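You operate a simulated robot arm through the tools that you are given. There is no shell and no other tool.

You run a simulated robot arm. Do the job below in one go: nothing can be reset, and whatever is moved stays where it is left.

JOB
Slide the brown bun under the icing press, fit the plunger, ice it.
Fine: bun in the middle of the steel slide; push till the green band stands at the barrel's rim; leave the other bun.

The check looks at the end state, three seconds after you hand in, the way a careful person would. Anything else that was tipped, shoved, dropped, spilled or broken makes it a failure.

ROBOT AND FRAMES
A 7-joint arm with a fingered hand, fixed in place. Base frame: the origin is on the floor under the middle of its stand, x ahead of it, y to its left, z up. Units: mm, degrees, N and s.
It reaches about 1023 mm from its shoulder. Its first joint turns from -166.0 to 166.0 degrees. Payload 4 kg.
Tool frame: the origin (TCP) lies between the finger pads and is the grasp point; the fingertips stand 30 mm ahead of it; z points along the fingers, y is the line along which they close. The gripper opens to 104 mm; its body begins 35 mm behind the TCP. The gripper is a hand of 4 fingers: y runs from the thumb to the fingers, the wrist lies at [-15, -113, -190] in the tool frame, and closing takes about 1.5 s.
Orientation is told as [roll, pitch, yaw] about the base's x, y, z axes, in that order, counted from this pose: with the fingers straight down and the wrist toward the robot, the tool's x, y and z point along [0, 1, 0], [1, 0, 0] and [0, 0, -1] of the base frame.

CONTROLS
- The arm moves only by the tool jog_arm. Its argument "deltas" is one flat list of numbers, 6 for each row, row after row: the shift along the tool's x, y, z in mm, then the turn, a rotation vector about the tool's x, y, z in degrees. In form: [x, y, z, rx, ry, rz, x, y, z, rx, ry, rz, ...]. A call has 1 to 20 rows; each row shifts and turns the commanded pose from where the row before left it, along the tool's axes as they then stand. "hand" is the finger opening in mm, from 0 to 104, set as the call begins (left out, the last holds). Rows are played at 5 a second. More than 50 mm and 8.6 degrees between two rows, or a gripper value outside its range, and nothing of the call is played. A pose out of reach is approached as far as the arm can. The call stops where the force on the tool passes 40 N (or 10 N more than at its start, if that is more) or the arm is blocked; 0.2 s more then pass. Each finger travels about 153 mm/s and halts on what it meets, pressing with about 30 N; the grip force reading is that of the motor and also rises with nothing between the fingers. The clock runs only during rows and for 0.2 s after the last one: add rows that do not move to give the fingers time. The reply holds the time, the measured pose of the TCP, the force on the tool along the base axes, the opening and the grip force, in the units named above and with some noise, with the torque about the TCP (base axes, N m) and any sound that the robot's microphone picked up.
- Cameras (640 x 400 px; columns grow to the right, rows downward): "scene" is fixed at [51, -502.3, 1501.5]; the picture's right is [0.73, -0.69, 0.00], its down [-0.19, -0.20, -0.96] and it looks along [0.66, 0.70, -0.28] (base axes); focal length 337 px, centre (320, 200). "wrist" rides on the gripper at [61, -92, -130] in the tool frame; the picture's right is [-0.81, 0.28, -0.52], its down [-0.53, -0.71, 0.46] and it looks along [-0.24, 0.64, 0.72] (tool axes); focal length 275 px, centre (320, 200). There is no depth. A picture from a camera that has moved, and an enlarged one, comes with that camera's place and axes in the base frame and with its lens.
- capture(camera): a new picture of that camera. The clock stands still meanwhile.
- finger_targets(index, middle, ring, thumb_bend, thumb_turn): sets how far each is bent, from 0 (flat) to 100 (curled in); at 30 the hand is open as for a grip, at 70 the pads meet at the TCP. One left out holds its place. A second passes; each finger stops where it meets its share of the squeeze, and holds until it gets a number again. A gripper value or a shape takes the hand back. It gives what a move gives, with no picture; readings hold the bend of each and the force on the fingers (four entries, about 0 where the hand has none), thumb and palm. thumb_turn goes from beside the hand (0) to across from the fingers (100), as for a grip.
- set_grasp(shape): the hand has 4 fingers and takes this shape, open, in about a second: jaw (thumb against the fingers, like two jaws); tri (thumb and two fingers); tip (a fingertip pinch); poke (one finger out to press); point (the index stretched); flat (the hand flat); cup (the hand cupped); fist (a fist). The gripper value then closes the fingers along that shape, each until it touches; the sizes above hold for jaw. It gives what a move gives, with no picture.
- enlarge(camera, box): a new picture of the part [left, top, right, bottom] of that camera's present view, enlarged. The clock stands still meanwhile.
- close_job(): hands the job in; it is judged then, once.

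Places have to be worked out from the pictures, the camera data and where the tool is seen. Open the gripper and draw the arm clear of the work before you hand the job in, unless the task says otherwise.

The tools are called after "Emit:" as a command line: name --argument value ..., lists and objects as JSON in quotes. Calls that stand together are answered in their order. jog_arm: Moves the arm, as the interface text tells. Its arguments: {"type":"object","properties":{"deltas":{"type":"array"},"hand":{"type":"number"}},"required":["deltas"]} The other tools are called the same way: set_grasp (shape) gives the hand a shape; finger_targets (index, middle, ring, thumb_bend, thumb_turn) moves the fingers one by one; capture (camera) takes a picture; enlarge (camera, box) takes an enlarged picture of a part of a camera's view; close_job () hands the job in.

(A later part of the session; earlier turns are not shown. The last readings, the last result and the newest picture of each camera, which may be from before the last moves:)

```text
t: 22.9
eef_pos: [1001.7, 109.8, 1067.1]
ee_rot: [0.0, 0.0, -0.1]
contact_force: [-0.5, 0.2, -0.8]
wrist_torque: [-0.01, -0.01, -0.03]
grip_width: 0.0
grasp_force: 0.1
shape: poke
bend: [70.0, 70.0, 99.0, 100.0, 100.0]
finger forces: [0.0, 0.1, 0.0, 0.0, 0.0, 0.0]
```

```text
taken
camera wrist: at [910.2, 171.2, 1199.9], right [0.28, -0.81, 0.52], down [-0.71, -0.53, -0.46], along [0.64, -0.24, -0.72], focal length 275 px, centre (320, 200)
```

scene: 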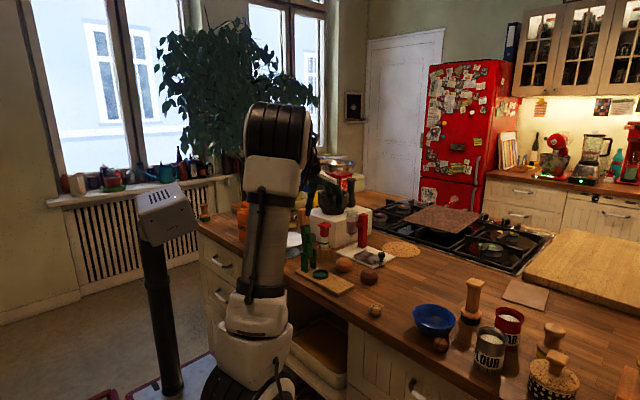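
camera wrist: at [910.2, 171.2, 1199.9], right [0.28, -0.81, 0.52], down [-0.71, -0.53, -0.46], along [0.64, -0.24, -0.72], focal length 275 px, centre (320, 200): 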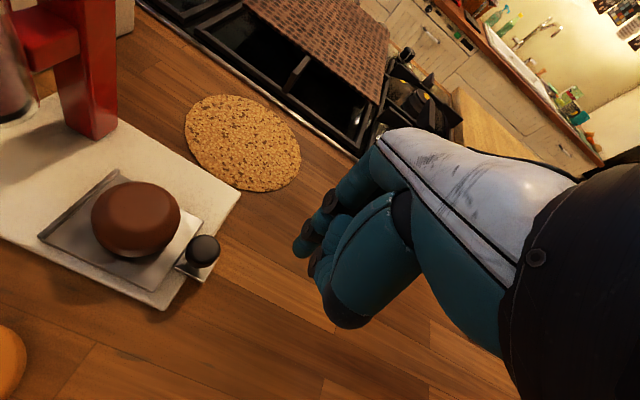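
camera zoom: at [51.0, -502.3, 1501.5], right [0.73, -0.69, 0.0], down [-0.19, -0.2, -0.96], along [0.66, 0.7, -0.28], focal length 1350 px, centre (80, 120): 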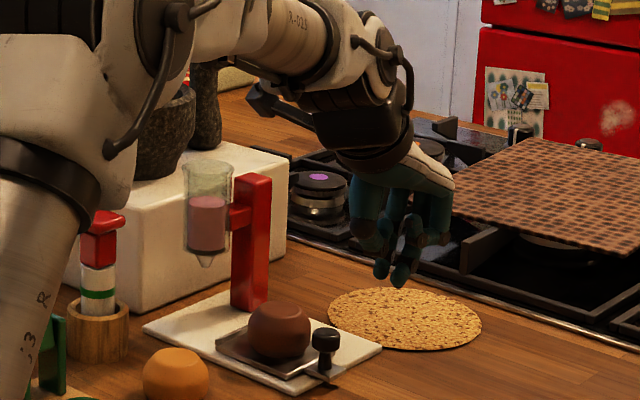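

In the poke shape the index (on the +y side) and middle finger point down at the TCP, with tips about 31 mm below it. I'll lower them to TCP z ≈ 965, short of the knob at about (1005, 172), so the index's side can push the knob in +y.

Emit:
jog_arm --deltas '[2, -1.2, 26, 0, 0, 0, 2, -1.2, 26, 0, 0, 0, 2, -1.2, 26, 0, 0, 0, 2, -1.1, 22, 0, 0, 0, 0, 0, 0, 0, 0, 0]'

Emit:
capture --camera "wrist"

Emit:
enlarge --camera "scene" --box '[340, 215, 420, 275]'

```text
t: 24.1
eef_pos: [998.0, 116.3, 968.5]
ee_rot: [0.0, 0.0, -0.1]
contact_force: [-0.2, 0.0, 0.1]
wrist_torque: [0.0, 0.01, 0.02]
grip_width: 0.0
grasp_force: 0.1
shape: poke
bend: [70.0, 70.0, 99.0, 100.0, 100.0]
finger forces: [0.1, 0.0, 0.0, 0.0, 0.1, 0.1]
```

```text
taken
camera wrist: at [906.0, 179.2, 1099.7], right [0.27, -0.81, 0.52], down [-0.71, -0.53, -0.46], along [0.64, -0.24, -0.72], focal length 275 px, centre (320, 200)
```

wrist: 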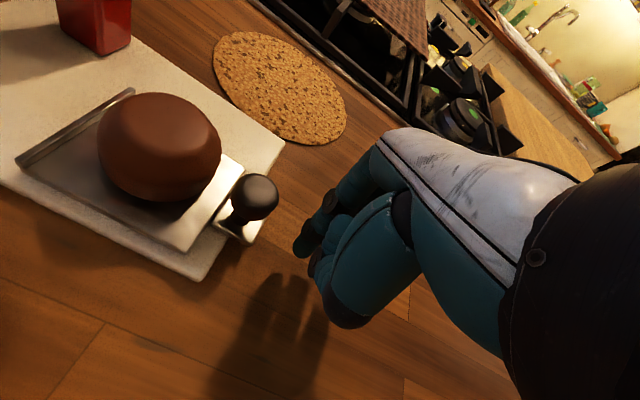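

```text
6.67 times, centred on (380, 245) of scene
camera zoom: at [51.0, -502.3, 1501.5], right [0.73, -0.69, 0.0], down [-0.19, -0.2, -0.96], along [0.66, 0.7, -0.28], focal length 2249 px, centre (-80, -100)
```

zoom: 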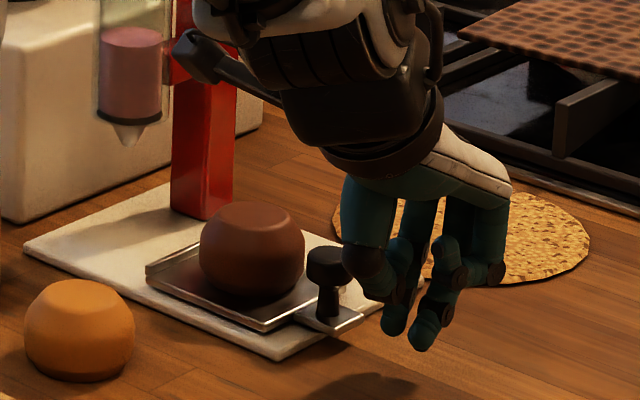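

The alignment looks good: the index will meet the knob near its centre. I'll approach to just short of contact.

Emit:
jog_arm --deltas '[6, 0, 1, 0, 0, 0, 6, 0, 1, 0, 0, 0, 6, 0, 1, 0, 0, 0, 3, 0, 0, 0, 0, 0, 0, 0, 0, 0, 0, 0]'

Emit:
capture --camera "wrist"

Emit:
enlarge --camera "scene" --box '[350, 230, 400, 270]'

```text
t: 25.3
eef_pos: [995.7, 139.0, 965.5]
ee_rot: [0.0, 0.0, -0.1]
contact_force: [1.0, -0.1, 0.2]
wrist_torque: [0.0, 0.0, -0.02]
grip_width: 0.0
grasp_force: 0.0
shape: poke
bend: [70.0, 70.0, 99.0, 100.0, 100.0]
finger forces: [0.0, 0.1, 0.0, 0.0, 0.1, 0.1]
```

```text
taken
camera wrist: at [905.0, 200.3, 1096.7], right [0.28, -0.81, 0.52], down [-0.71, -0.53, -0.46], along [0.64, -0.24, -0.72], focal length 275 px, centre (320, 200)
```

wrist: 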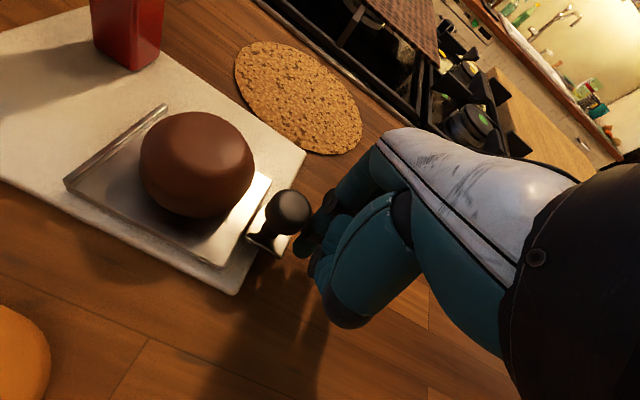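

```text
10.00 times, centred on (375, 250) of scene
camera zoom: at [51.0, -502.3, 1501.5], right [0.73, -0.69, 0.0], down [-0.19, -0.2, -0.96], along [0.66, 0.7, -0.28], focal length 3374 px, centre (-230, -300)
```

zoom: 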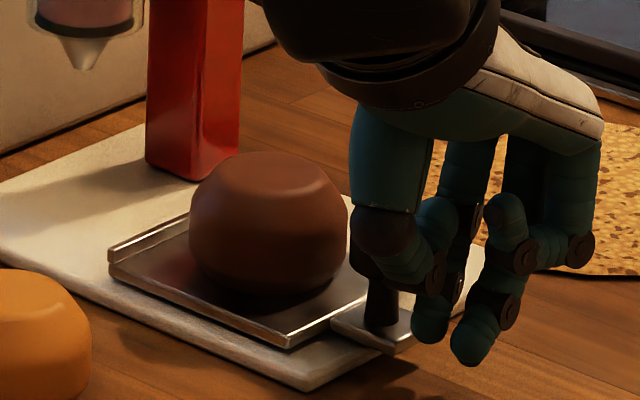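

The index is just touching distance from the knob. I'll push in +y slowly, watching the force.

Emit:
jog_arm --deltas '[2.5, 0, 0, 0, 0, 0, 2.5, 0, 0, 0, 0, 0, 2.5, 0, 0, 0, 0, 0, 2.5, 0, 0, 0, 0, 0]'

Emit:
capture --camera "wrist"

Emit:
enlarge --camera "scene" --box '[350, 230, 400, 270]'

```text
t: 26.3
eef_pos: [996.6, 147.6, 965.2]
ee_rot: [-0.1, 0.0, 0.0]
contact_force: [0.0, -0.4, 0.3]
wrist_torque: [0.02, -0.02, 0.0]
grip_width: 0.4
grasp_force: 0.0
shape: poke
bend: [70.0, 70.0, 99.0, 100.0, 100.0]
finger forces: [0.4, 0.1, 0.1, 0.0, 0.0, 0.1]
```

```text
taken
camera wrist: at [905.3, 210.0, 1097.6], right [0.27, -0.81, 0.52], down [-0.71, -0.53, -0.46], along [0.64, -0.24, -0.72], focal length 275 px, centre (320, 200)
```

wrist: 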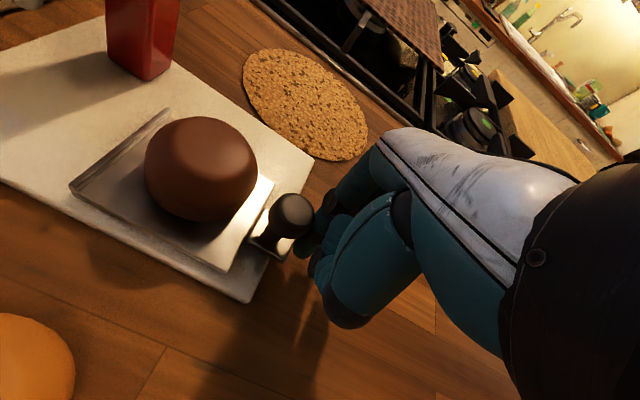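

```text
10.00 times, centred on (375, 250) of scene
camera zoom: at [51.0, -502.3, 1501.5], right [0.73, -0.69, 0.0], down [-0.19, -0.2, -0.96], along [0.66, 0.7, -0.28], focal length 3374 px, centre (-230, -300)
```

zoom: 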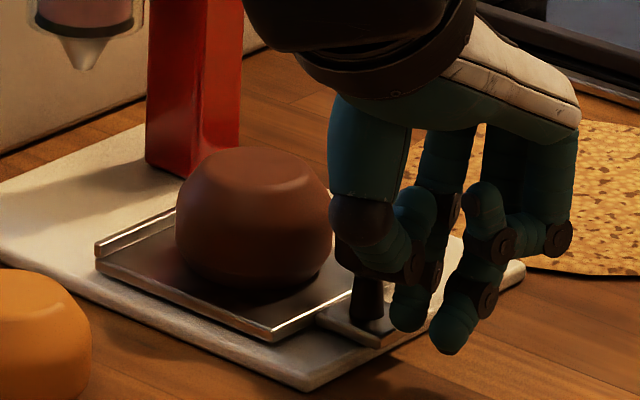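

The slide moves easily, under 1 N, and the bun travels with it. I'll keep pushing slowly for 30 mm.

Emit:
jog_arm --deltas '[3, 0, 0, 0, 0, 0, 3, 0, 0, 0, 0, 0, 3, 0, 0, 0, 0, 0, 3, 0, 0, 0, 0, 0, 3, 0, 0, 0, 0, 0, 3, 0, 0, 0, 0, 0, 3, 0, 0, 0, 0, 0, 3, 0, 0, 0, 0, 0, 3, 0, 0, 0, 0, 0, 3, 0, 0, 0, 0, 0]'

Emit:
capture --camera "wrist"

Emit:
enlarge --camera "scene" --box '[330, 210, 410, 270]'

```text
t: 28.5
eef_pos: [997.0, 176.6, 966.4]
ee_rot: [0.0, -0.1, 0.0]
contact_force: [-0.4, -0.8, 0.4]
wrist_torque: [0.01, 0.04, 0.02]
grip_width: 0.0
grasp_force: 0.0
shape: poke
bend: [70.0, 70.0, 99.0, 100.0, 100.0]
finger forces: [0.5, 0.1, 0.0, 0.0, 0.0, 0.0]
```

```text
taken
camera wrist: at [905.5, 239.9, 1097.4], right [0.28, -0.81, 0.52], down [-0.71, -0.53, -0.46], along [0.64, -0.24, -0.72], focal length 275 px, centre (320, 200)
```

wrist: 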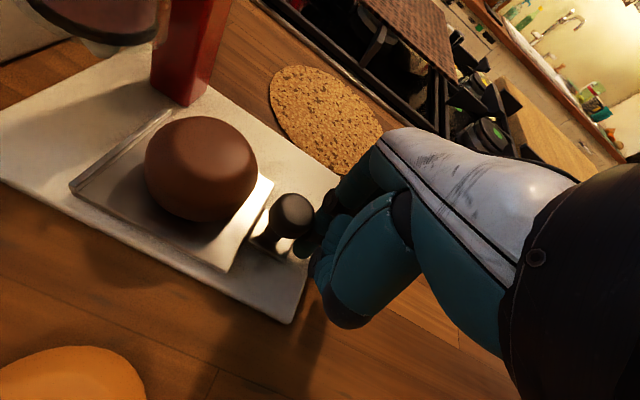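

```text
6.67 times, centred on (370, 240) of scene
camera zoom: at [51.0, -502.3, 1501.5], right [0.73, -0.69, 0.0], down [-0.19, -0.2, -0.96], along [0.66, 0.7, -0.28], focal length 2249 px, centre (-13, -67)
```

zoom: 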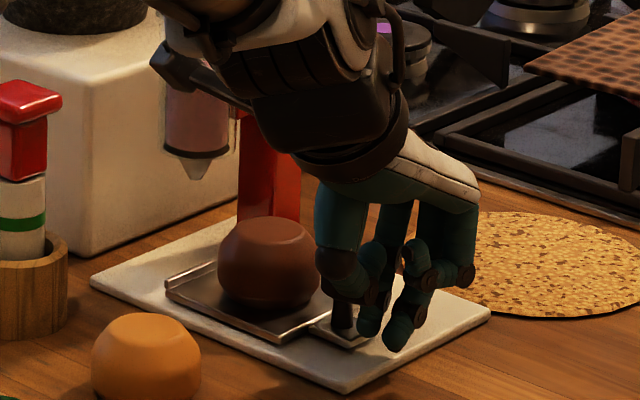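

The slide and bun track exactly with the hand, and the bun is now at about (1002, 266). I'll push another 36 mm, then check alignment with the nozzle.

Emit:
jog_arm --deltas '[3, 0, 0, 0, 0, 0, 3, 0, 0, 0, 0, 0, 3, 0, 0, 0, 0, 0, 3, 0, 0, 0, 0, 0, 3, 0, 0, 0, 0, 0, 3, 0, 0, 0, 0, 0, 3, 0, 0, 0, 0, 0, 3, 0, 0, 0, 0, 0, 3, 0, 0, 0, 0, 0, 3, 0, 0, 0, 0, 0, 3, 0, 0, 0, 0, 0, 3, 0, 0, 0, 0, 0]'

Emit:
capture --camera "wrist"

Emit:
enlarge --camera "scene" --box '[330, 210, 400, 265]'

```text
t: 31.1
eef_pos: [996.0, 214.8, 965.4]
ee_rot: [0.0, 0.0, 0.1]
contact_force: [0.8, -0.6, -0.1]
wrist_torque: [0.03, 0.04, -0.02]
grip_width: 0.0
grasp_force: 0.0
shape: poke
bend: [70.0, 70.0, 99.0, 100.0, 100.0]
finger forces: [0.5, 0.0, 0.1, 0.0, 0.0, 0.1]
```

```text
taken
camera wrist: at [905.3, 276.6, 1097.3], right [0.28, -0.81, 0.52], down [-0.71, -0.53, -0.46], along [0.64, -0.24, -0.72], focal length 275 px, centre (320, 200)
```

wrist: 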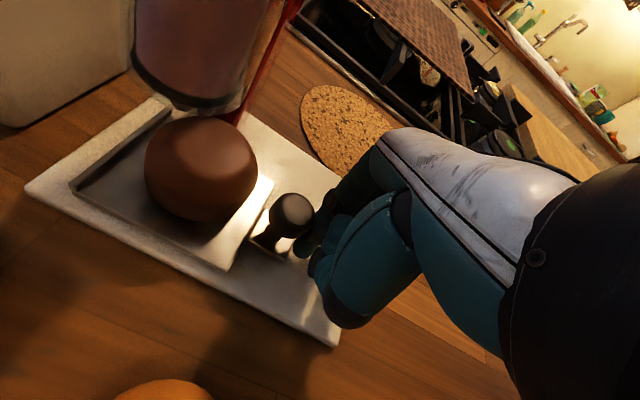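

```text
7.27 times, centred on (365, 238) of scene
camera zoom: at [51.0, -502.3, 1501.5], right [0.73, -0.69, 0.0], down [-0.19, -0.2, -0.96], along [0.66, 0.7, -0.28], focal length 2454 px, centre (-7, -73)
```

zoom: 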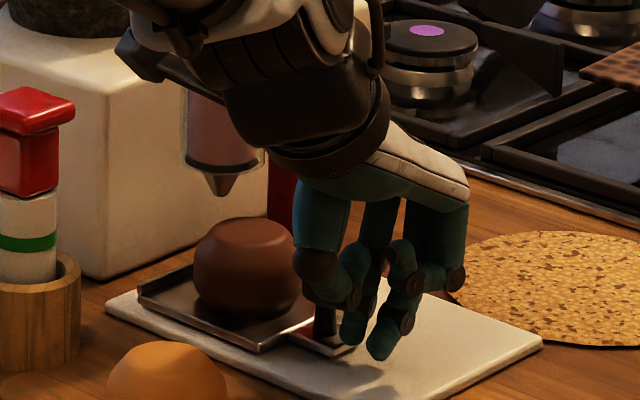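

The bun is about 19 mm short of the nozzle axis in y. I'll push 12 mm more and re-check the alignment in both views.

Emit:
jog_arm --deltas '[3, 0, 0, 0, 0, 0, 3, 0, 0, 0, 0, 0, 3, 0, 0, 0, 0, 0, 3, 0, 0, 0, 0, 0]'

Emit:
enlarge --camera "scene" --box '[330, 210, 380, 250]'

Emit:
enlarge --camera "wrist" --box '[40, 0, 340, 240]'

```text
t: 32.1
eef_pos: [995.3, 226.1, 966.0]
ee_rot: [0.0, 0.0, -0.1]
contact_force: [0.3, -0.6, 0.8]
wrist_torque: [0.01, -0.02, 0.0]
grip_width: 0.0
grasp_force: 0.0
shape: poke
bend: [70.0, 70.0, 99.0, 100.0, 100.0]
finger forces: [1.2, 0.0, 0.1, 0.0, 0.0, 0.1]
```

```text
10.00 times, centred on (355, 230) of scene
camera zoom: at [51.0, -502.3, 1501.5], right [0.73, -0.69, 0.0], down [-0.19, -0.2, -0.96], along [0.66, 0.7, -0.28], focal length 3374 px, centre (-30, -100)
```

zoom: 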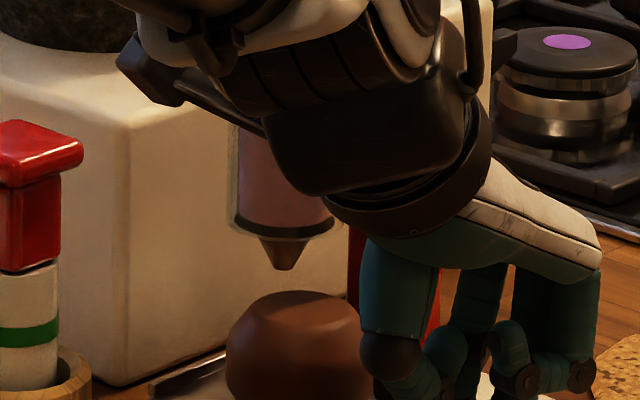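

```text
1.67 times, centred on (190, 120) of wrist
camera zoom: at [905.7, 287.9, 1097.0], right [0.27, -0.81, 0.52], down [-0.71, -0.53, -0.46], along [0.64, -0.24, -0.72], focal length 459 px, centre (537, 333)
```

zoom: 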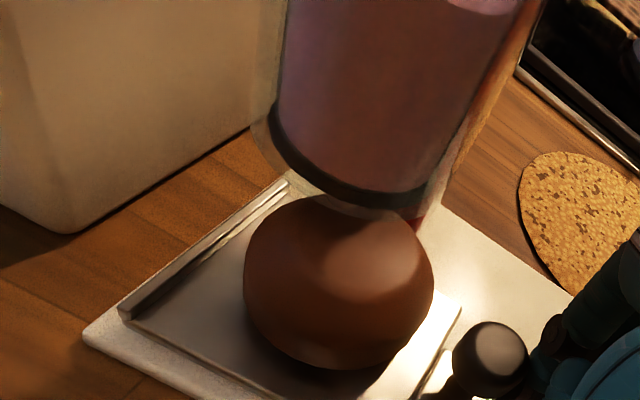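

The gap is now around 8–10 mm, so I need the barrel axis precisely. I'll zoom in on the barrel's bottom ring from the wrist camera.

Emit:
enlarge --camera "wrist" --box '[140, 20, 320, 140]'

Emit:
enlarge --camera "scene" --box '[338, 220, 372, 250]'

```text
3.33 times, centred on (230, 80) of wrist
camera zoom: at [905.7, 287.9, 1097.0], right [0.27, -0.81, 0.52], down [-0.71, -0.53, -0.46], along [0.64, -0.24, -0.72], focal length 918 px, centre (620, 600)
```

zoom: 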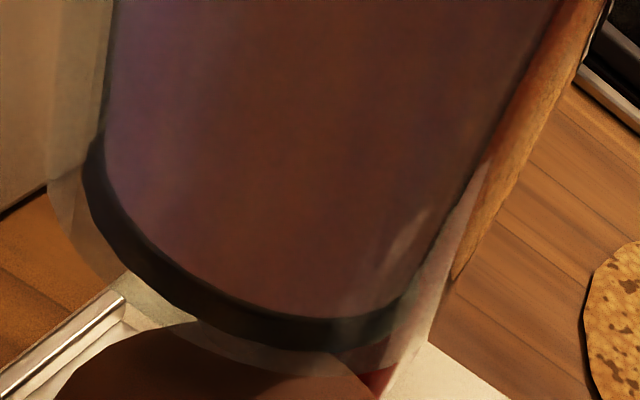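

```text
13.33 times, centred on (355, 235) of scene
camera zoom: at [51.0, -502.3, 1501.5], right [0.73, -0.69, 0.0], down [-0.19, -0.2, -0.96], along [0.66, 0.7, -0.28], focal length 4498 px, centre (-147, -267)
```

zoom: 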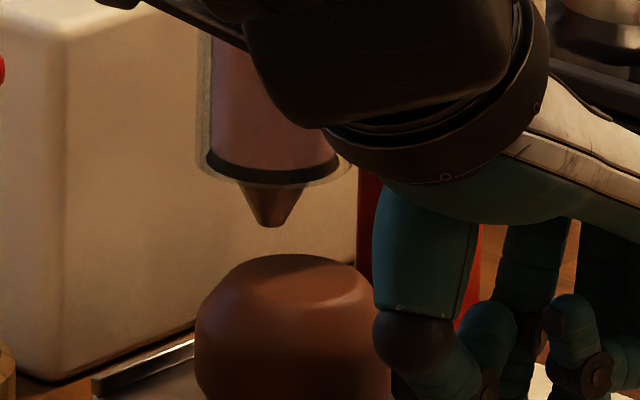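

The barrel axis works out to about (1001.5, 321.7) and the bun centre is now at about (1002, 312–314). I'll push 6 mm more in small rows and check whether the slide meets a stop.

Emit:
jog_arm --deltas '[2, 0, 0, 0, 0, 0, 2, 0, 0, 0, 0, 0, 2, 0, 0, 0, 0, 0, 0, 0, 0, 0, 0, 0]'

Emit:
enlarge --camera "scene" --box '[330, 220, 380, 260]'

Emit:
enlarge --camera "wrist" --box '[40, 0, 340, 240]'

```text
t: 33.1
eef_pos: [997.7, 230.3, 965.2]
ee_rot: [-0.1, 0.0, -0.1]
contact_force: [2.9, -14.1, -1.2]
wrist_torque: [-0.07, -0.03, -0.07]
grip_width: 0.1
grasp_force: 0.0
shape: poke
bend: [70.0, 70.0, 99.0, 100.0, 100.0]
finger forces: [14.4, 0.1, 0.1, 0.0, 0.0, 0.0]
```

```text
10.00 times, centred on (355, 240) of scene
camera zoom: at [51.0, -502.3, 1501.5], right [0.73, -0.69, 0.0], down [-0.19, -0.2, -0.96], along [0.66, 0.7, -0.28], focal length 3374 px, centre (-30, -200)
```

zoom: 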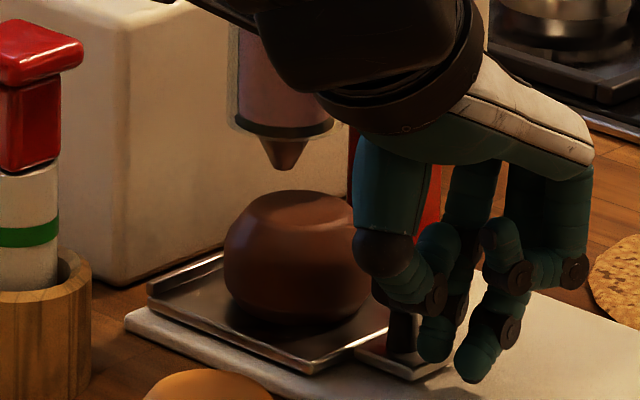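

```text
1.67 times, centred on (190, 120) of wrist
camera zoom: at [906.5, 292.0, 1096.9], right [0.27, -0.81, 0.52], down [-0.71, -0.53, -0.45], along [0.64, -0.25, -0.72], focal length 459 px, centre (537, 333)
```

zoom: 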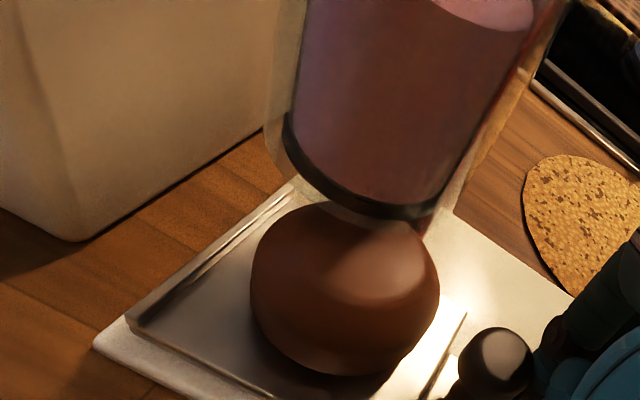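

The force rose to 14 N while the slide stopped moving, so it is at its end stop. I'll back the finger off, lift clear, and inspect the bun, slide and nozzle alignment unobstructed.

Emit:
jog_arm --deltas '[-4, 0, 0, 0, 0, 0, -10, 0, 0, 0, 0, 0, -20, 0, 0, 0, 0, 0, -20, 0, -10, 0, 0, 0, -10, 0, -30, 0, 0, 0, 0, 0, -40, 0, 0, 0, 0, 0, -40, 0, 0, 0, 0, 0, -40, 0, 0, 0, 0, 0, 0, 0, 0, 0]'

Emit:
enlarge --camera "scene" --box '[325, 205, 395, 265]'

Emit:
capture --camera "wrist"

```text
t: 35.1
eef_pos: [995.5, 167.1, 1125.8]
ee_rot: [0.0, 0.0, 0.0]
contact_force: [-0.2, -1.0, 0.6]
wrist_torque: [0.0, -0.01, 0.03]
grip_width: 0.0
grasp_force: 0.1
shape: poke
bend: [70.0, 70.0, 99.0, 100.0, 100.0]
finger forces: [0.0, 0.0, 0.0, 0.0, 0.0, 0.1]
```

```text
6.67 times, centred on (360, 235) of scene
camera zoom: at [51.0, -502.3, 1501.5], right [0.73, -0.69, 0.0], down [-0.19, -0.2, -0.96], along [0.66, 0.7, -0.28], focal length 2249 px, centre (53, -33)
```

zoom: 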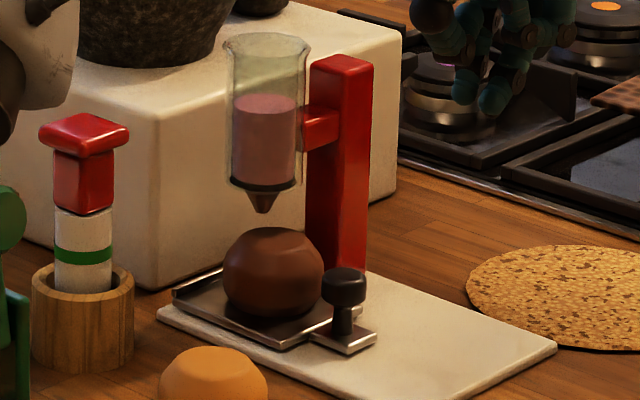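

```text
taken
camera wrist: at [905.1, 229.5, 1257.5], right [0.28, -0.81, 0.52], down [-0.71, -0.53, -0.46], along [0.64, -0.24, -0.72], focal length 275 px, centre (320, 200)
```

wrist: 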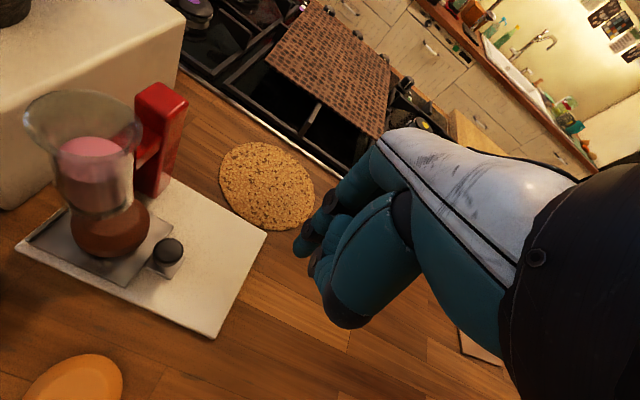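

The hand is clear now. I'll zoom in on the slide, bun and nozzle from the scene camera to measure the alignment.

Emit:
enlarge --camera "scene" --box '[337, 228, 377, 258]'

Emit:
enlarge --camera "wrist" --box '[0, 60, 200, 320]'

```text
13.33 times, centred on (357, 243) of scene
camera zoom: at [51.0, -502.3, 1501.5], right [0.73, -0.69, 0.0], down [-0.19, -0.2, -0.96], along [0.66, 0.7, -0.28], focal length 4498 px, centre (-173, -373)
```

zoom: 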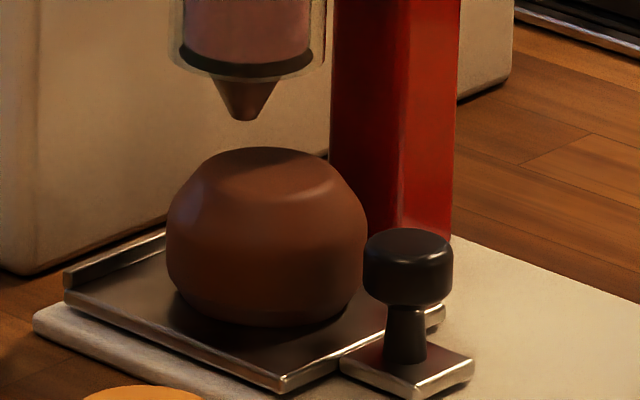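

```text
1.54 times, centred on (100, 190) of wrist
camera zoom: at [905.1, 229.5, 1257.5], right [0.28, -0.81, 0.52], down [-0.71, -0.53, -0.46], along [0.64, -0.24, -0.72], focal length 424 px, centre (658, 215)
```

zoom: 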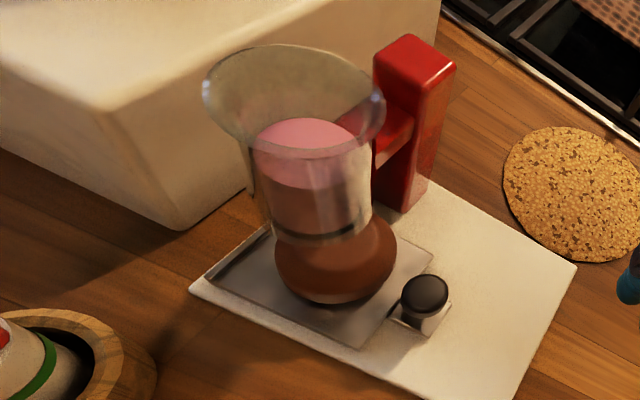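

The slide is fully in at its stop, with its centre near (1002, 316). The bun is about 3 mm off its centre, well under the nozzle, and the press base hasn't moved. Next comes the plunger: its cap is a square aligned with the axes near (897, 367), so I'll take it with the wrist toward −y (yaw 90), away from the green lever. I'll first rise, open to a jaw and turn.

Emit:
set_grasp --shape "jaw"

Emit:
jog_arm --deltas '[0, 0, -38, 0, 0, 0, 0, 0, -38, 0, 0, 0, 3, -33, 0, 0, 0, 0, 3, -33, 0, 0, 0, 0, 3, -33, 0, 0, 0, 0, 0, 0, 0, 0, 0, -8.2, 0, 0, 0, 0, 0, -8.2, 0, 0, 0, 0, 0, -8.2, 0, 0, 0, 0, 0, -8.2, 0, 0, 0, 0, 0, -8.2, 0, 0, 0, 0, 0, -8.2, 0, 0, 0, 0, 0, -8.2, 0, 0, 0, 0, 0, -8.2, 0, 0, 0, 0, 0, -8.2, 0, 0, 0, 0, 0, -8.2, 0, 0, 0, 0, 0, -8.0, 0, 0, 0, 0, 0, 0]' --hand 76

Emit:
capture --camera "wrist"

Emit:
capture --camera "scene"

```text
t: 36.0
eef_pos: [996.4, 167.4, 1124.8]
ee_rot: [-0.1, 0.0, 0.0]
contact_force: [0.1, -0.7, 0.0]
wrist_torque: [0.02, -0.03, 0.0]
grip_width: 103.6
grasp_force: 0.1
shape: jaw
bend: [30.0, 30.0, 30.0, 30.0, 98.0]
finger forces: [0.0, 0.0, 0.0, 0.0, 0.0, 0.0]
```

```text
t: 39.6
eef_pos: [897.6, 178.8, 1201.0]
ee_rot: [0.0, 0.0, 90.1]
contact_force: [0.9, 0.0, 0.8]
wrist_torque: [0.0, 0.02, 0.03]
grip_width: 76.4
grasp_force: 0.1
shape: jaw
bend: [27.0, 36.0, 33.0, 56.0, 99.0]
finger forces: [0.0, 0.0, 0.1, 0.0, 0.1, 0.1]
```

```text
taken
camera wrist: at [836.9, 86.2, 1333.0], right [0.81, 0.28, 0.52], down [0.53, -0.71, -0.46], along [0.24, 0.65, -0.72], focal length 275 px, centre (320, 200)
```

wrist: 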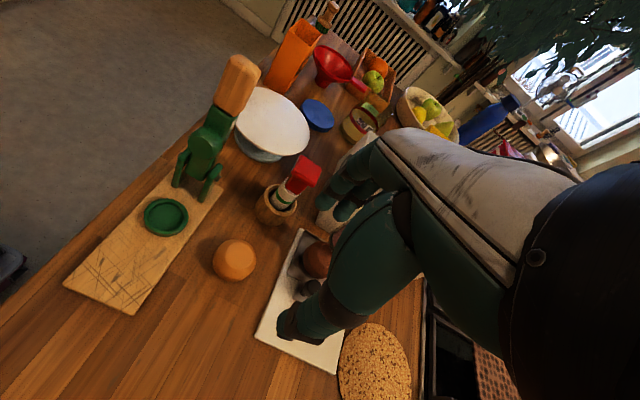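

```text
taken
```

scene: 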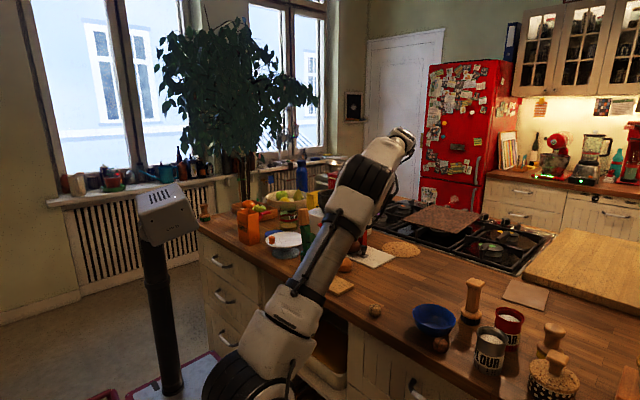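

Yaw 90 is reachable and the plunger is visible from this side. I'll zoom in on it for a refined position.

Emit:
enlarge --camera "wrist" --box '[240, 140, 340, 240]'

Emit:
enlarge --camera "scene" --box '[280, 190, 400, 280]'

```text
4.00 times, centred on (290, 190) of wrist
camera zoom: at [836.9, 86.2, 1333.0], right [0.81, 0.28, 0.52], down [0.53, -0.71, -0.46], along [0.24, 0.65, -0.72], focal length 1101 px, centre (440, 240)
```

zoom: 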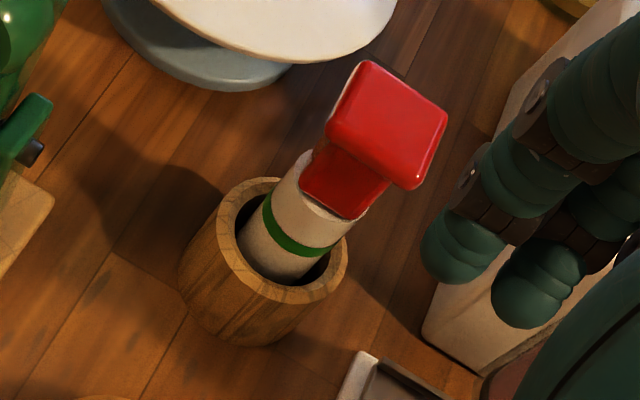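

```text
4.44 times, centred on (340, 235) of scene
camera zoom: at [51.0, -502.3, 1501.5], right [0.73, -0.69, 0.0], down [-0.19, -0.2, -0.96], along [0.66, 0.7, -0.28], focal length 1500 px, centre (231, 44)
```

zoom: 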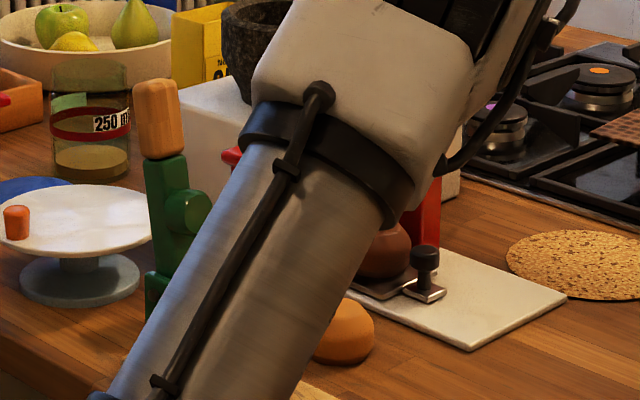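

The plunger axis is at about (896.5, 368). I'll move over it at a safe height, then part-way down, and check.

Emit:
jog_arm --deltas '[0.2, 38, 0, 0, 0, 0, 0.2, 38, 0, 0, 0, 0, 0.2, 38, 0, 0, 0, 0, 0.2, 38, 0, 0, 0, 0, 0.2, 37.2, 0, 0, 0, 0, 0, 0, 30, 0, 0, 0, 0, 0, 30, 0, 0, 0, 0, 0, 30, 0, 0, 0, 0, 0, 0, 0, 0, 0]'

Emit:
capture --camera "wrist"

Emit:
enlarge --camera "scene" --box '[280, 160, 400, 280]'

```text
t: 41.6
eef_pos: [919.3, 370.4, 1120.0]
ee_rot: [0.0, 0.1, 90.1]
contact_force: [-1.1, 0.1, 0.0]
wrist_torque: [0.0, 0.0, 0.01]
grip_width: 76.0
grasp_force: 0.0
shape: jaw
bend: [27.0, 36.0, 33.0, 56.0, 99.0]
finger forces: [0.0, 0.1, 0.0, 0.0, 0.0, 0.1]
out of reach, approached as far as the arm can: row 5, 6, 7, 8
```

```text
taken
camera wrist: at [858.6, 279.2, 1252.0], right [0.81, 0.28, 0.52], down [0.53, -0.71, -0.46], along [0.24, 0.64, -0.73], focal length 275 px, centre (320, 200)
```

wrist: 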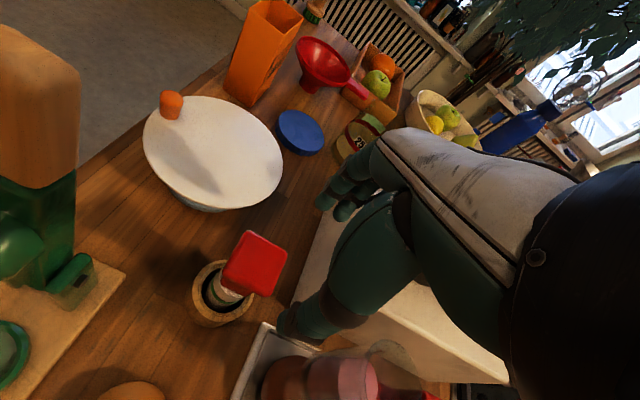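

```text
3.33 times, centred on (340, 220) of scene
camera zoom: at [51.0, -502.3, 1501.5], right [0.73, -0.69, 0.0], down [-0.19, -0.2, -0.96], along [0.66, 0.7, -0.28], focal length 1125 px, centre (253, 133)
```

zoom: 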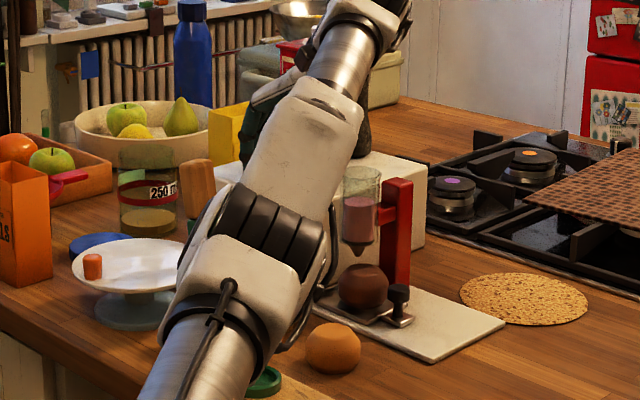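

Yaw 90 can't be reached at the plunger; the arm stopped 22 mm off with no contact. I'll go back up, retreat the way I came, return to yaw 0 and approach from there. That still leaves about 17–20 mm of clearance to the lever tool.

Emit:
jog_arm --deltas '[0, 0, -45, 0, 0, 0, 0, 0, -45, 0, 0, 0, 0, -38, 0, 0, 0, 0, 0, -38, 0, 0, 0, 0, 0, -38, 0, 0, 0, 0, 0, -38, 0, 0, 0, 0, 0, 0, 0, 0, 0, 8.3, 0, 0, 0, 0, 0, 8.3, 0, 0, 0, 0, 0, 8.3, 0, 0, 0, 0, 0, 8.3, 0, 0, 0, 0, 0, 8.3, 0, 0, 0, 0, 0, 8.3, 0, 0, 0, 0, 0, 8.3, 0, 0, 0, 0, 0, 8.3, 0, 0, 0, 0, 0, 8.3, 0, 0, 0, 0, 0, 8.3, 0, 0, 0, 0, 0, 7.0, 0, 0, 0, 0, 0, 0]'

Emit:
capture --camera "wrist"

Emit:
capture --camera "scene"

```text
t: 45.4
eef_pos: [992.5, 251.9, 1249.6]
ee_rot: [0.1, -0.1, -0.1]
contact_force: [-0.8, -0.4, 0.2]
wrist_torque: [-0.03, 0.01, 0.03]
grip_width: 76.3
grasp_force: 0.0
shape: jaw
bend: [27.0, 36.0, 33.0, 56.0, 99.0]
finger forces: [0.1, 0.0, 0.0, 0.1, 0.1, 0.0]
out of reach, approached as far as the arm can: row 1, 2, 3, 4, 5, 6, 7, 8, 9, 10, 11, 12, 13, 15, 17
```

```text
taken
camera wrist: at [901.7, 314.0, 1381.7], right [0.27, -0.81, 0.52], down [-0.71, -0.53, -0.46], along [0.64, -0.24, -0.72], focal length 275 px, centre (320, 200)
```

wrist: 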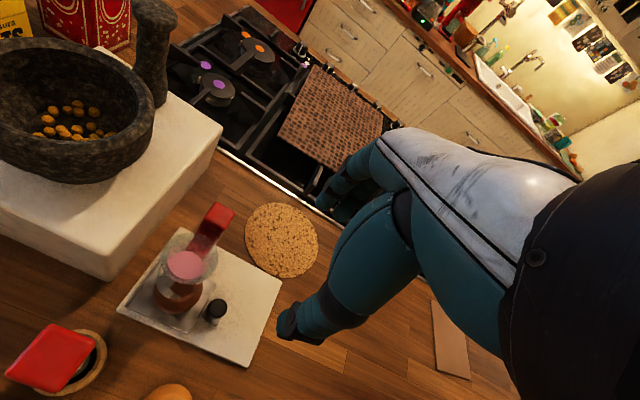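

```text
taken
```

scene: 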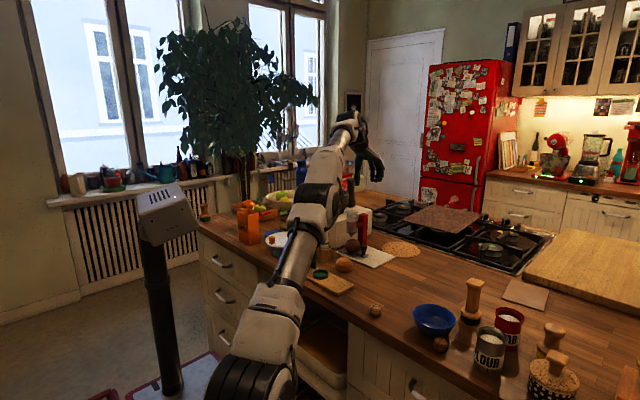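

The arm's configuration changed and it ended at (992, 252, 1250), though with no contact forces. I'll check that the arm links are clear of the objects and that nothing was disturbed.

Emit:
enlarge --camera "scene" --box '[220, 100, 420, 300]'

Emit:
enlarge --camera "scene" --box '[290, 210, 410, 310]'

```text
2.00 times, centred on (320, 200) of scene
camera zoom: at [51.0, -502.3, 1501.5], right [0.73, -0.69, 0.0], down [-0.19, -0.2, -0.96], along [0.66, 0.7, -0.28], focal length 675 px, centre (320, 200)
```

zoom: 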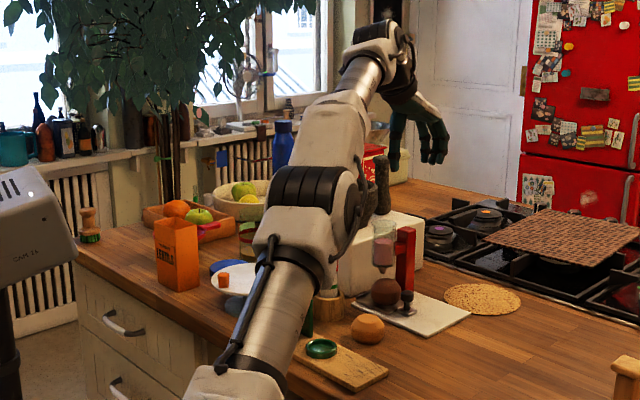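

```text
4.00 times, centred on (350, 260) of scene
camera zoom: at [51.0, -502.3, 1501.5], right [0.73, -0.69, 0.0], down [-0.19, -0.2, -0.96], along [0.66, 0.7, -0.28], focal length 1350 px, centre (200, -40)
```

zoom: 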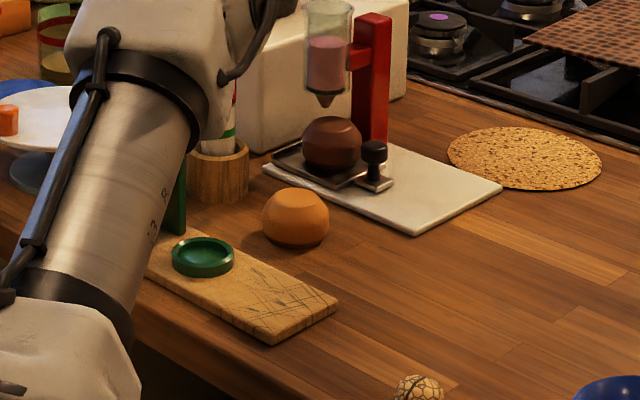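

Nothing has been disturbed; the elbow is well above the counter. I'll move toward the plunger at yaw 0 and z ≈ 1200, watching for reach flags.

Emit:
jog_arm --deltas '[29, -24, 12, 0, 0, 0, 29, -24, 12, 0, 0, 0, 29, -24, 12, 0, 0, 0, 29, -24, 12, 0, 0, 0, 0, 0, 0, 0, 0, 0]'

Emit:
capture --camera "wrist"

Emit:
enlarge --camera "scene" --box '[240, 120, 400, 280]'

```text
t: 46.6
eef_pos: [895.5, 367.9, 1203.2]
ee_rot: [-0.1, 0.0, 0.1]
contact_force: [0.6, 0.2, -0.4]
wrist_torque: [0.01, -0.04, 0.01]
grip_width: 76.4
grasp_force: 0.0
shape: jaw
bend: [27.0, 36.0, 33.0, 56.0, 99.0]
finger forces: [0.1, 0.0, 0.0, 0.0, 0.0, 0.0]
```

```text
taken
camera wrist: at [805.3, 430.2, 1333.8], right [0.27, -0.81, 0.52], down [-0.71, -0.53, -0.46], along [0.64, -0.24, -0.72], focal length 275 px, centre (320, 200)
```

wrist: 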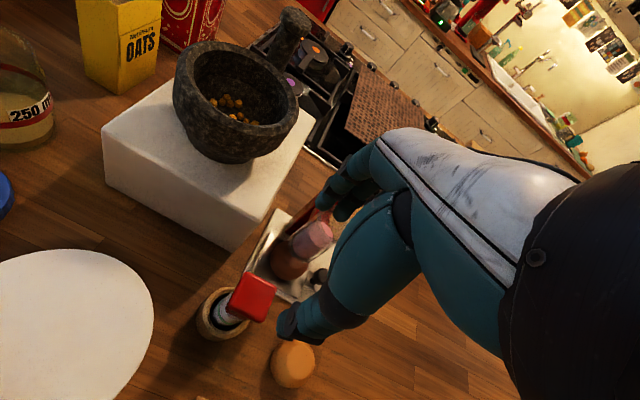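

```text
2.50 times, centred on (320, 200) of scene
camera zoom: at [51.0, -502.3, 1501.5], right [0.73, -0.69, 0.0], down [-0.19, -0.2, -0.96], along [0.66, 0.7, -0.28], focal length 844 px, centre (320, 200)
```

zoom: 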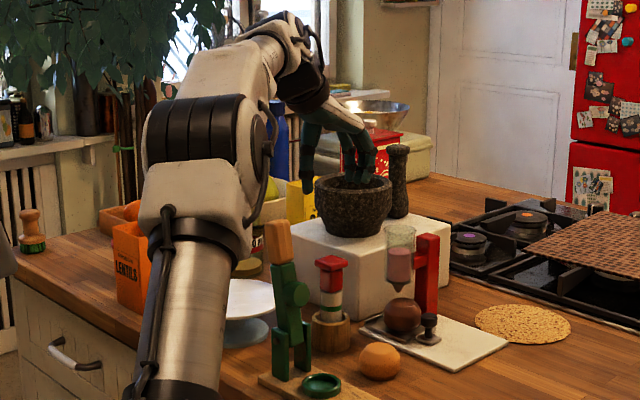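

The hand is above the plunger (now measured at (896, 367.5)) and the elbow is out of the way. I'll narrow to 68 mm and descend part-way, then check clearance to the green lever tool.

Emit:
jog_arm --deltas '[0, 0, 25, 0, 0, 0, 0, 0, 25, 0, 0, 0, 0, 0, 25, 0, 0, 0, 0, 0, 10, 0, 0, 0, 0, 0, 0, 0, 0, 0]' --hand 68

Emit:
capture --camera "wrist"

Emit:
enlarge --camera "scene" --box '[280, 150, 380, 260]'

```text
t: 47.8
eef_pos: [897.0, 367.6, 1116.8]
ee_rot: [0.0, 0.0, 0.0]
contact_force: [-0.3, 0.0, 0.3]
wrist_torque: [-0.01, -0.02, 0.0]
grip_width: 68.5
grasp_force: 0.0
shape: jaw
bend: [28.0, 39.0, 35.0, 61.0, 100.0]
finger forces: [0.0, 0.0, 0.0, 0.0, 0.0, 0.0]
```

```text
taken
camera wrist: at [805.4, 430.2, 1248.7], right [0.27, -0.81, 0.52], down [-0.71, -0.53, -0.46], along [0.64, -0.24, -0.72], focal length 275 px, centre (320, 200)
```

wrist: 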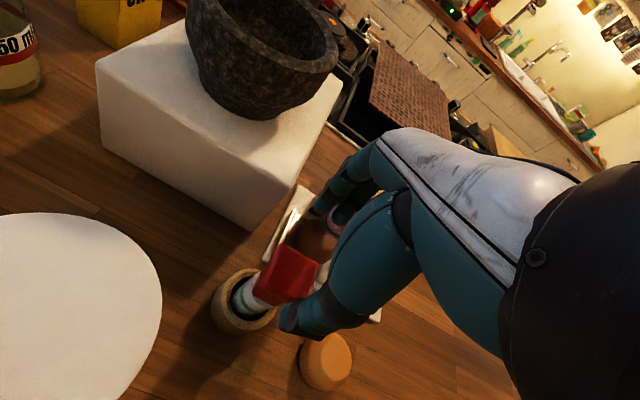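

```text
3.64 times, centred on (330, 205) of scene
camera zoom: at [51.0, -502.3, 1501.5], right [0.73, -0.69, 0.0], down [-0.19, -0.2, -0.96], along [0.66, 0.7, -0.28], focal length 1227 px, centre (284, 182)
```

zoom: 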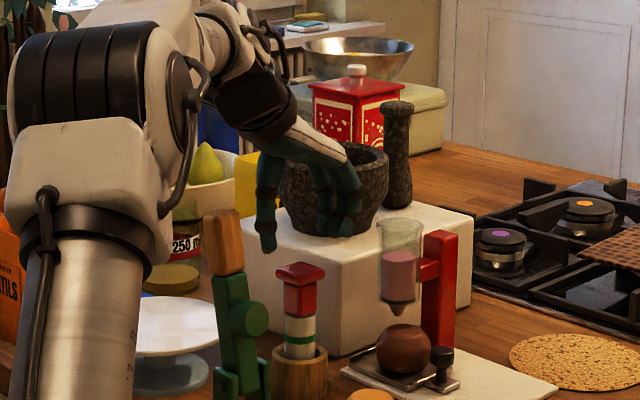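

Measured from this view, the wrist's underside will stay about 25 mm above the green tool's handle at grasp height. I'll continue down in steps.

Emit:
jog_arm --deltas '[0, 0, 15, 0, 0, 0, 0, 0, 15, 0, 0, 0, 0, 0, 14, 0, 0, 0, 0, 0, 0, 0, 0, 0]'

Emit:
enlarge --camera "scene" --box '[290, 180, 350, 250]'

Emit:
capture --camera "wrist"

```text
t: 48.8
eef_pos: [896.6, 368.9, 1073.4]
ee_rot: [0.0, 0.0, 0.1]
contact_force: [-0.3, -0.8, -0.5]
wrist_torque: [-0.01, -0.02, 0.0]
grip_width: 68.2
grasp_force: 0.0
shape: jaw
bend: [28.0, 39.0, 35.0, 61.0, 100.0]
finger forces: [0.0, 0.0, 0.0, 0.0, 0.1, 0.1]
```

```text
5.71 times, centred on (320, 215) of scene
camera zoom: at [51.0, -502.3, 1501.5], right [0.73, -0.69, 0.0], down [-0.19, -0.2, -0.96], along [0.66, 0.7, -0.28], focal length 1928 px, centre (320, 114)
```

zoom: 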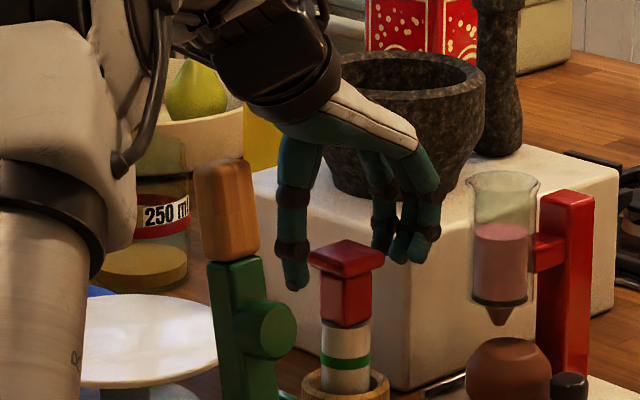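

```text
taken
camera wrist: at [805.5, 430.5, 1204.6], right [0.27, -0.81, 0.52], down [-0.71, -0.53, -0.46], along [0.64, -0.24, -0.72], focal length 275 px, centre (320, 200)
```

wrist: 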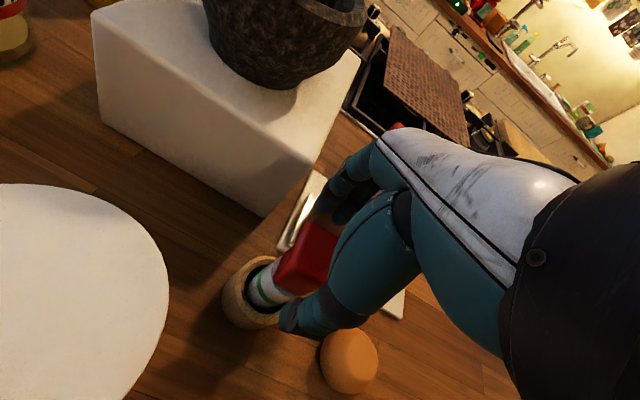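

Rechecking, the lever's wooden handle tops out at about z 1147, not 1117, because I had measured its middle. At yaw 0 the wrist would come too close, so I'll back up and pitch the hand about 8.5° to raise the wrist away from it, then re-check.

Emit:
jog_arm --deltas '[0, 0, -20, 0, 0, 0, 0, 0, 0, 8.5, 0, 0, 0, 0, 0, 0, 0, 0]' --hand 76

Emit:
enlarge --camera "scene" --box '[280, 160, 360, 250]'

Emit:
capture --camera "wrist"

```text
t: 49.6
eef_pos: [897.3, 368.6, 1094.0]
ee_rot: [0.1, 8.5, 0.0]
contact_force: [-0.3, -0.1, -0.5]
wrist_torque: [-0.06, -0.02, -0.03]
grip_width: 75.8
grasp_force: 0.1
shape: jaw
bend: [27.0, 36.0, 33.0, 56.0, 99.0]
finger forces: [0.1, 0.0, 0.1, 0.0, 0.1, 0.0]
```

```text
4.44 times, centred on (320, 205) of scene
camera zoom: at [51.0, -502.3, 1501.5], right [0.73, -0.69, 0.0], down [-0.19, -0.2, -0.96], along [0.66, 0.7, -0.28], focal length 1500 px, centre (320, 178)
```

zoom: 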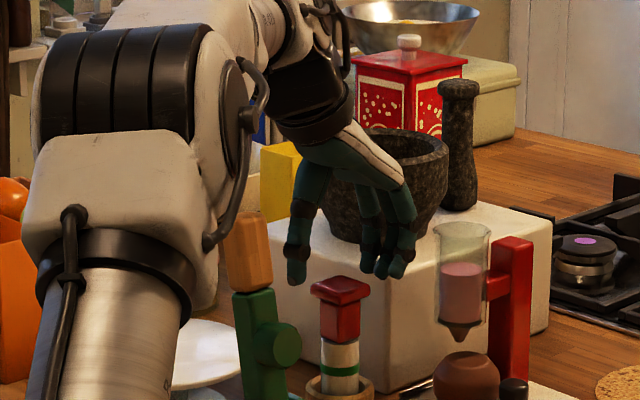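

```text
taken
camera wrist: at [826.1, 430.6, 1236.9], right [0.35, -0.81, 0.47], down [-0.77, -0.53, -0.34], along [0.53, -0.24, -0.81], focal length 275 px, centre (320, 200)
```

wrist: 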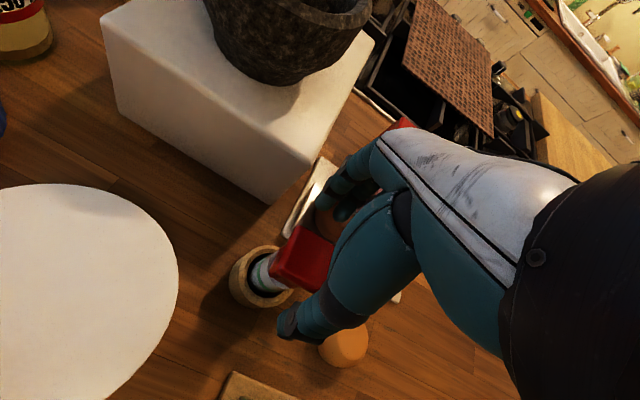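

The wrist is now clearly above and away from the wooden handle. I'll descend vertically, accounting for the tilt in the tool axes, by 29 mm first.

Emit:
jog_arm --deltas '[0, 2.15, 14.3, 0, 0, 0, 0, 2.15, 14.3, 0, 0, 0, 0, 0, 0, 0, 0, 0]'

Emit:
enlarge --camera "scene" --box '[290, 180, 350, 250]'

Emit:
enlarge --camera "wrist" --box '[220, 140, 420, 380]'

```text
t: 50.4
eef_pos: [897.4, 367.7, 1063.0]
ee_rot: [0.1, 8.6, 0.0]
contact_force: [-0.1, 0.8, -0.7]
wrist_torque: [0.03, 0.0, -0.03]
grip_width: 75.8
grasp_force: 0.1
shape: jaw
bend: [27.0, 36.0, 33.0, 56.0, 99.0]
finger forces: [0.0, 0.0, 0.1, 0.0, 0.0, 0.0]
```

```text
5.71 times, centred on (320, 215) of scene
camera zoom: at [51.0, -502.3, 1501.5], right [0.73, -0.69, 0.0], down [-0.19, -0.2, -0.96], along [0.66, 0.7, -0.28], focal length 1928 px, centre (320, 114)
```

zoom: 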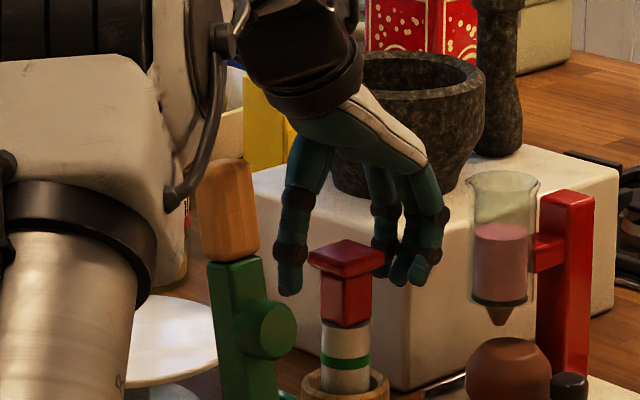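

```text
1.67 times, centred on (320, 260) of wrist
camera zoom: at [825.4, 430.2, 1207.3], right [0.35, -0.81, 0.47], down [-0.77, -0.53, -0.34], along [0.53, -0.24, -0.81], focal length 459 px, centre (320, 100)
```

zoom: 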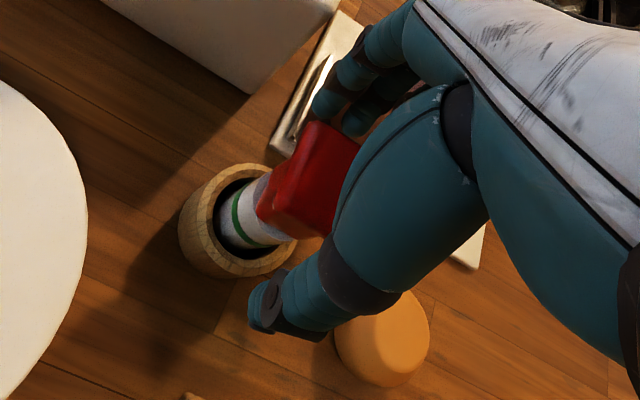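

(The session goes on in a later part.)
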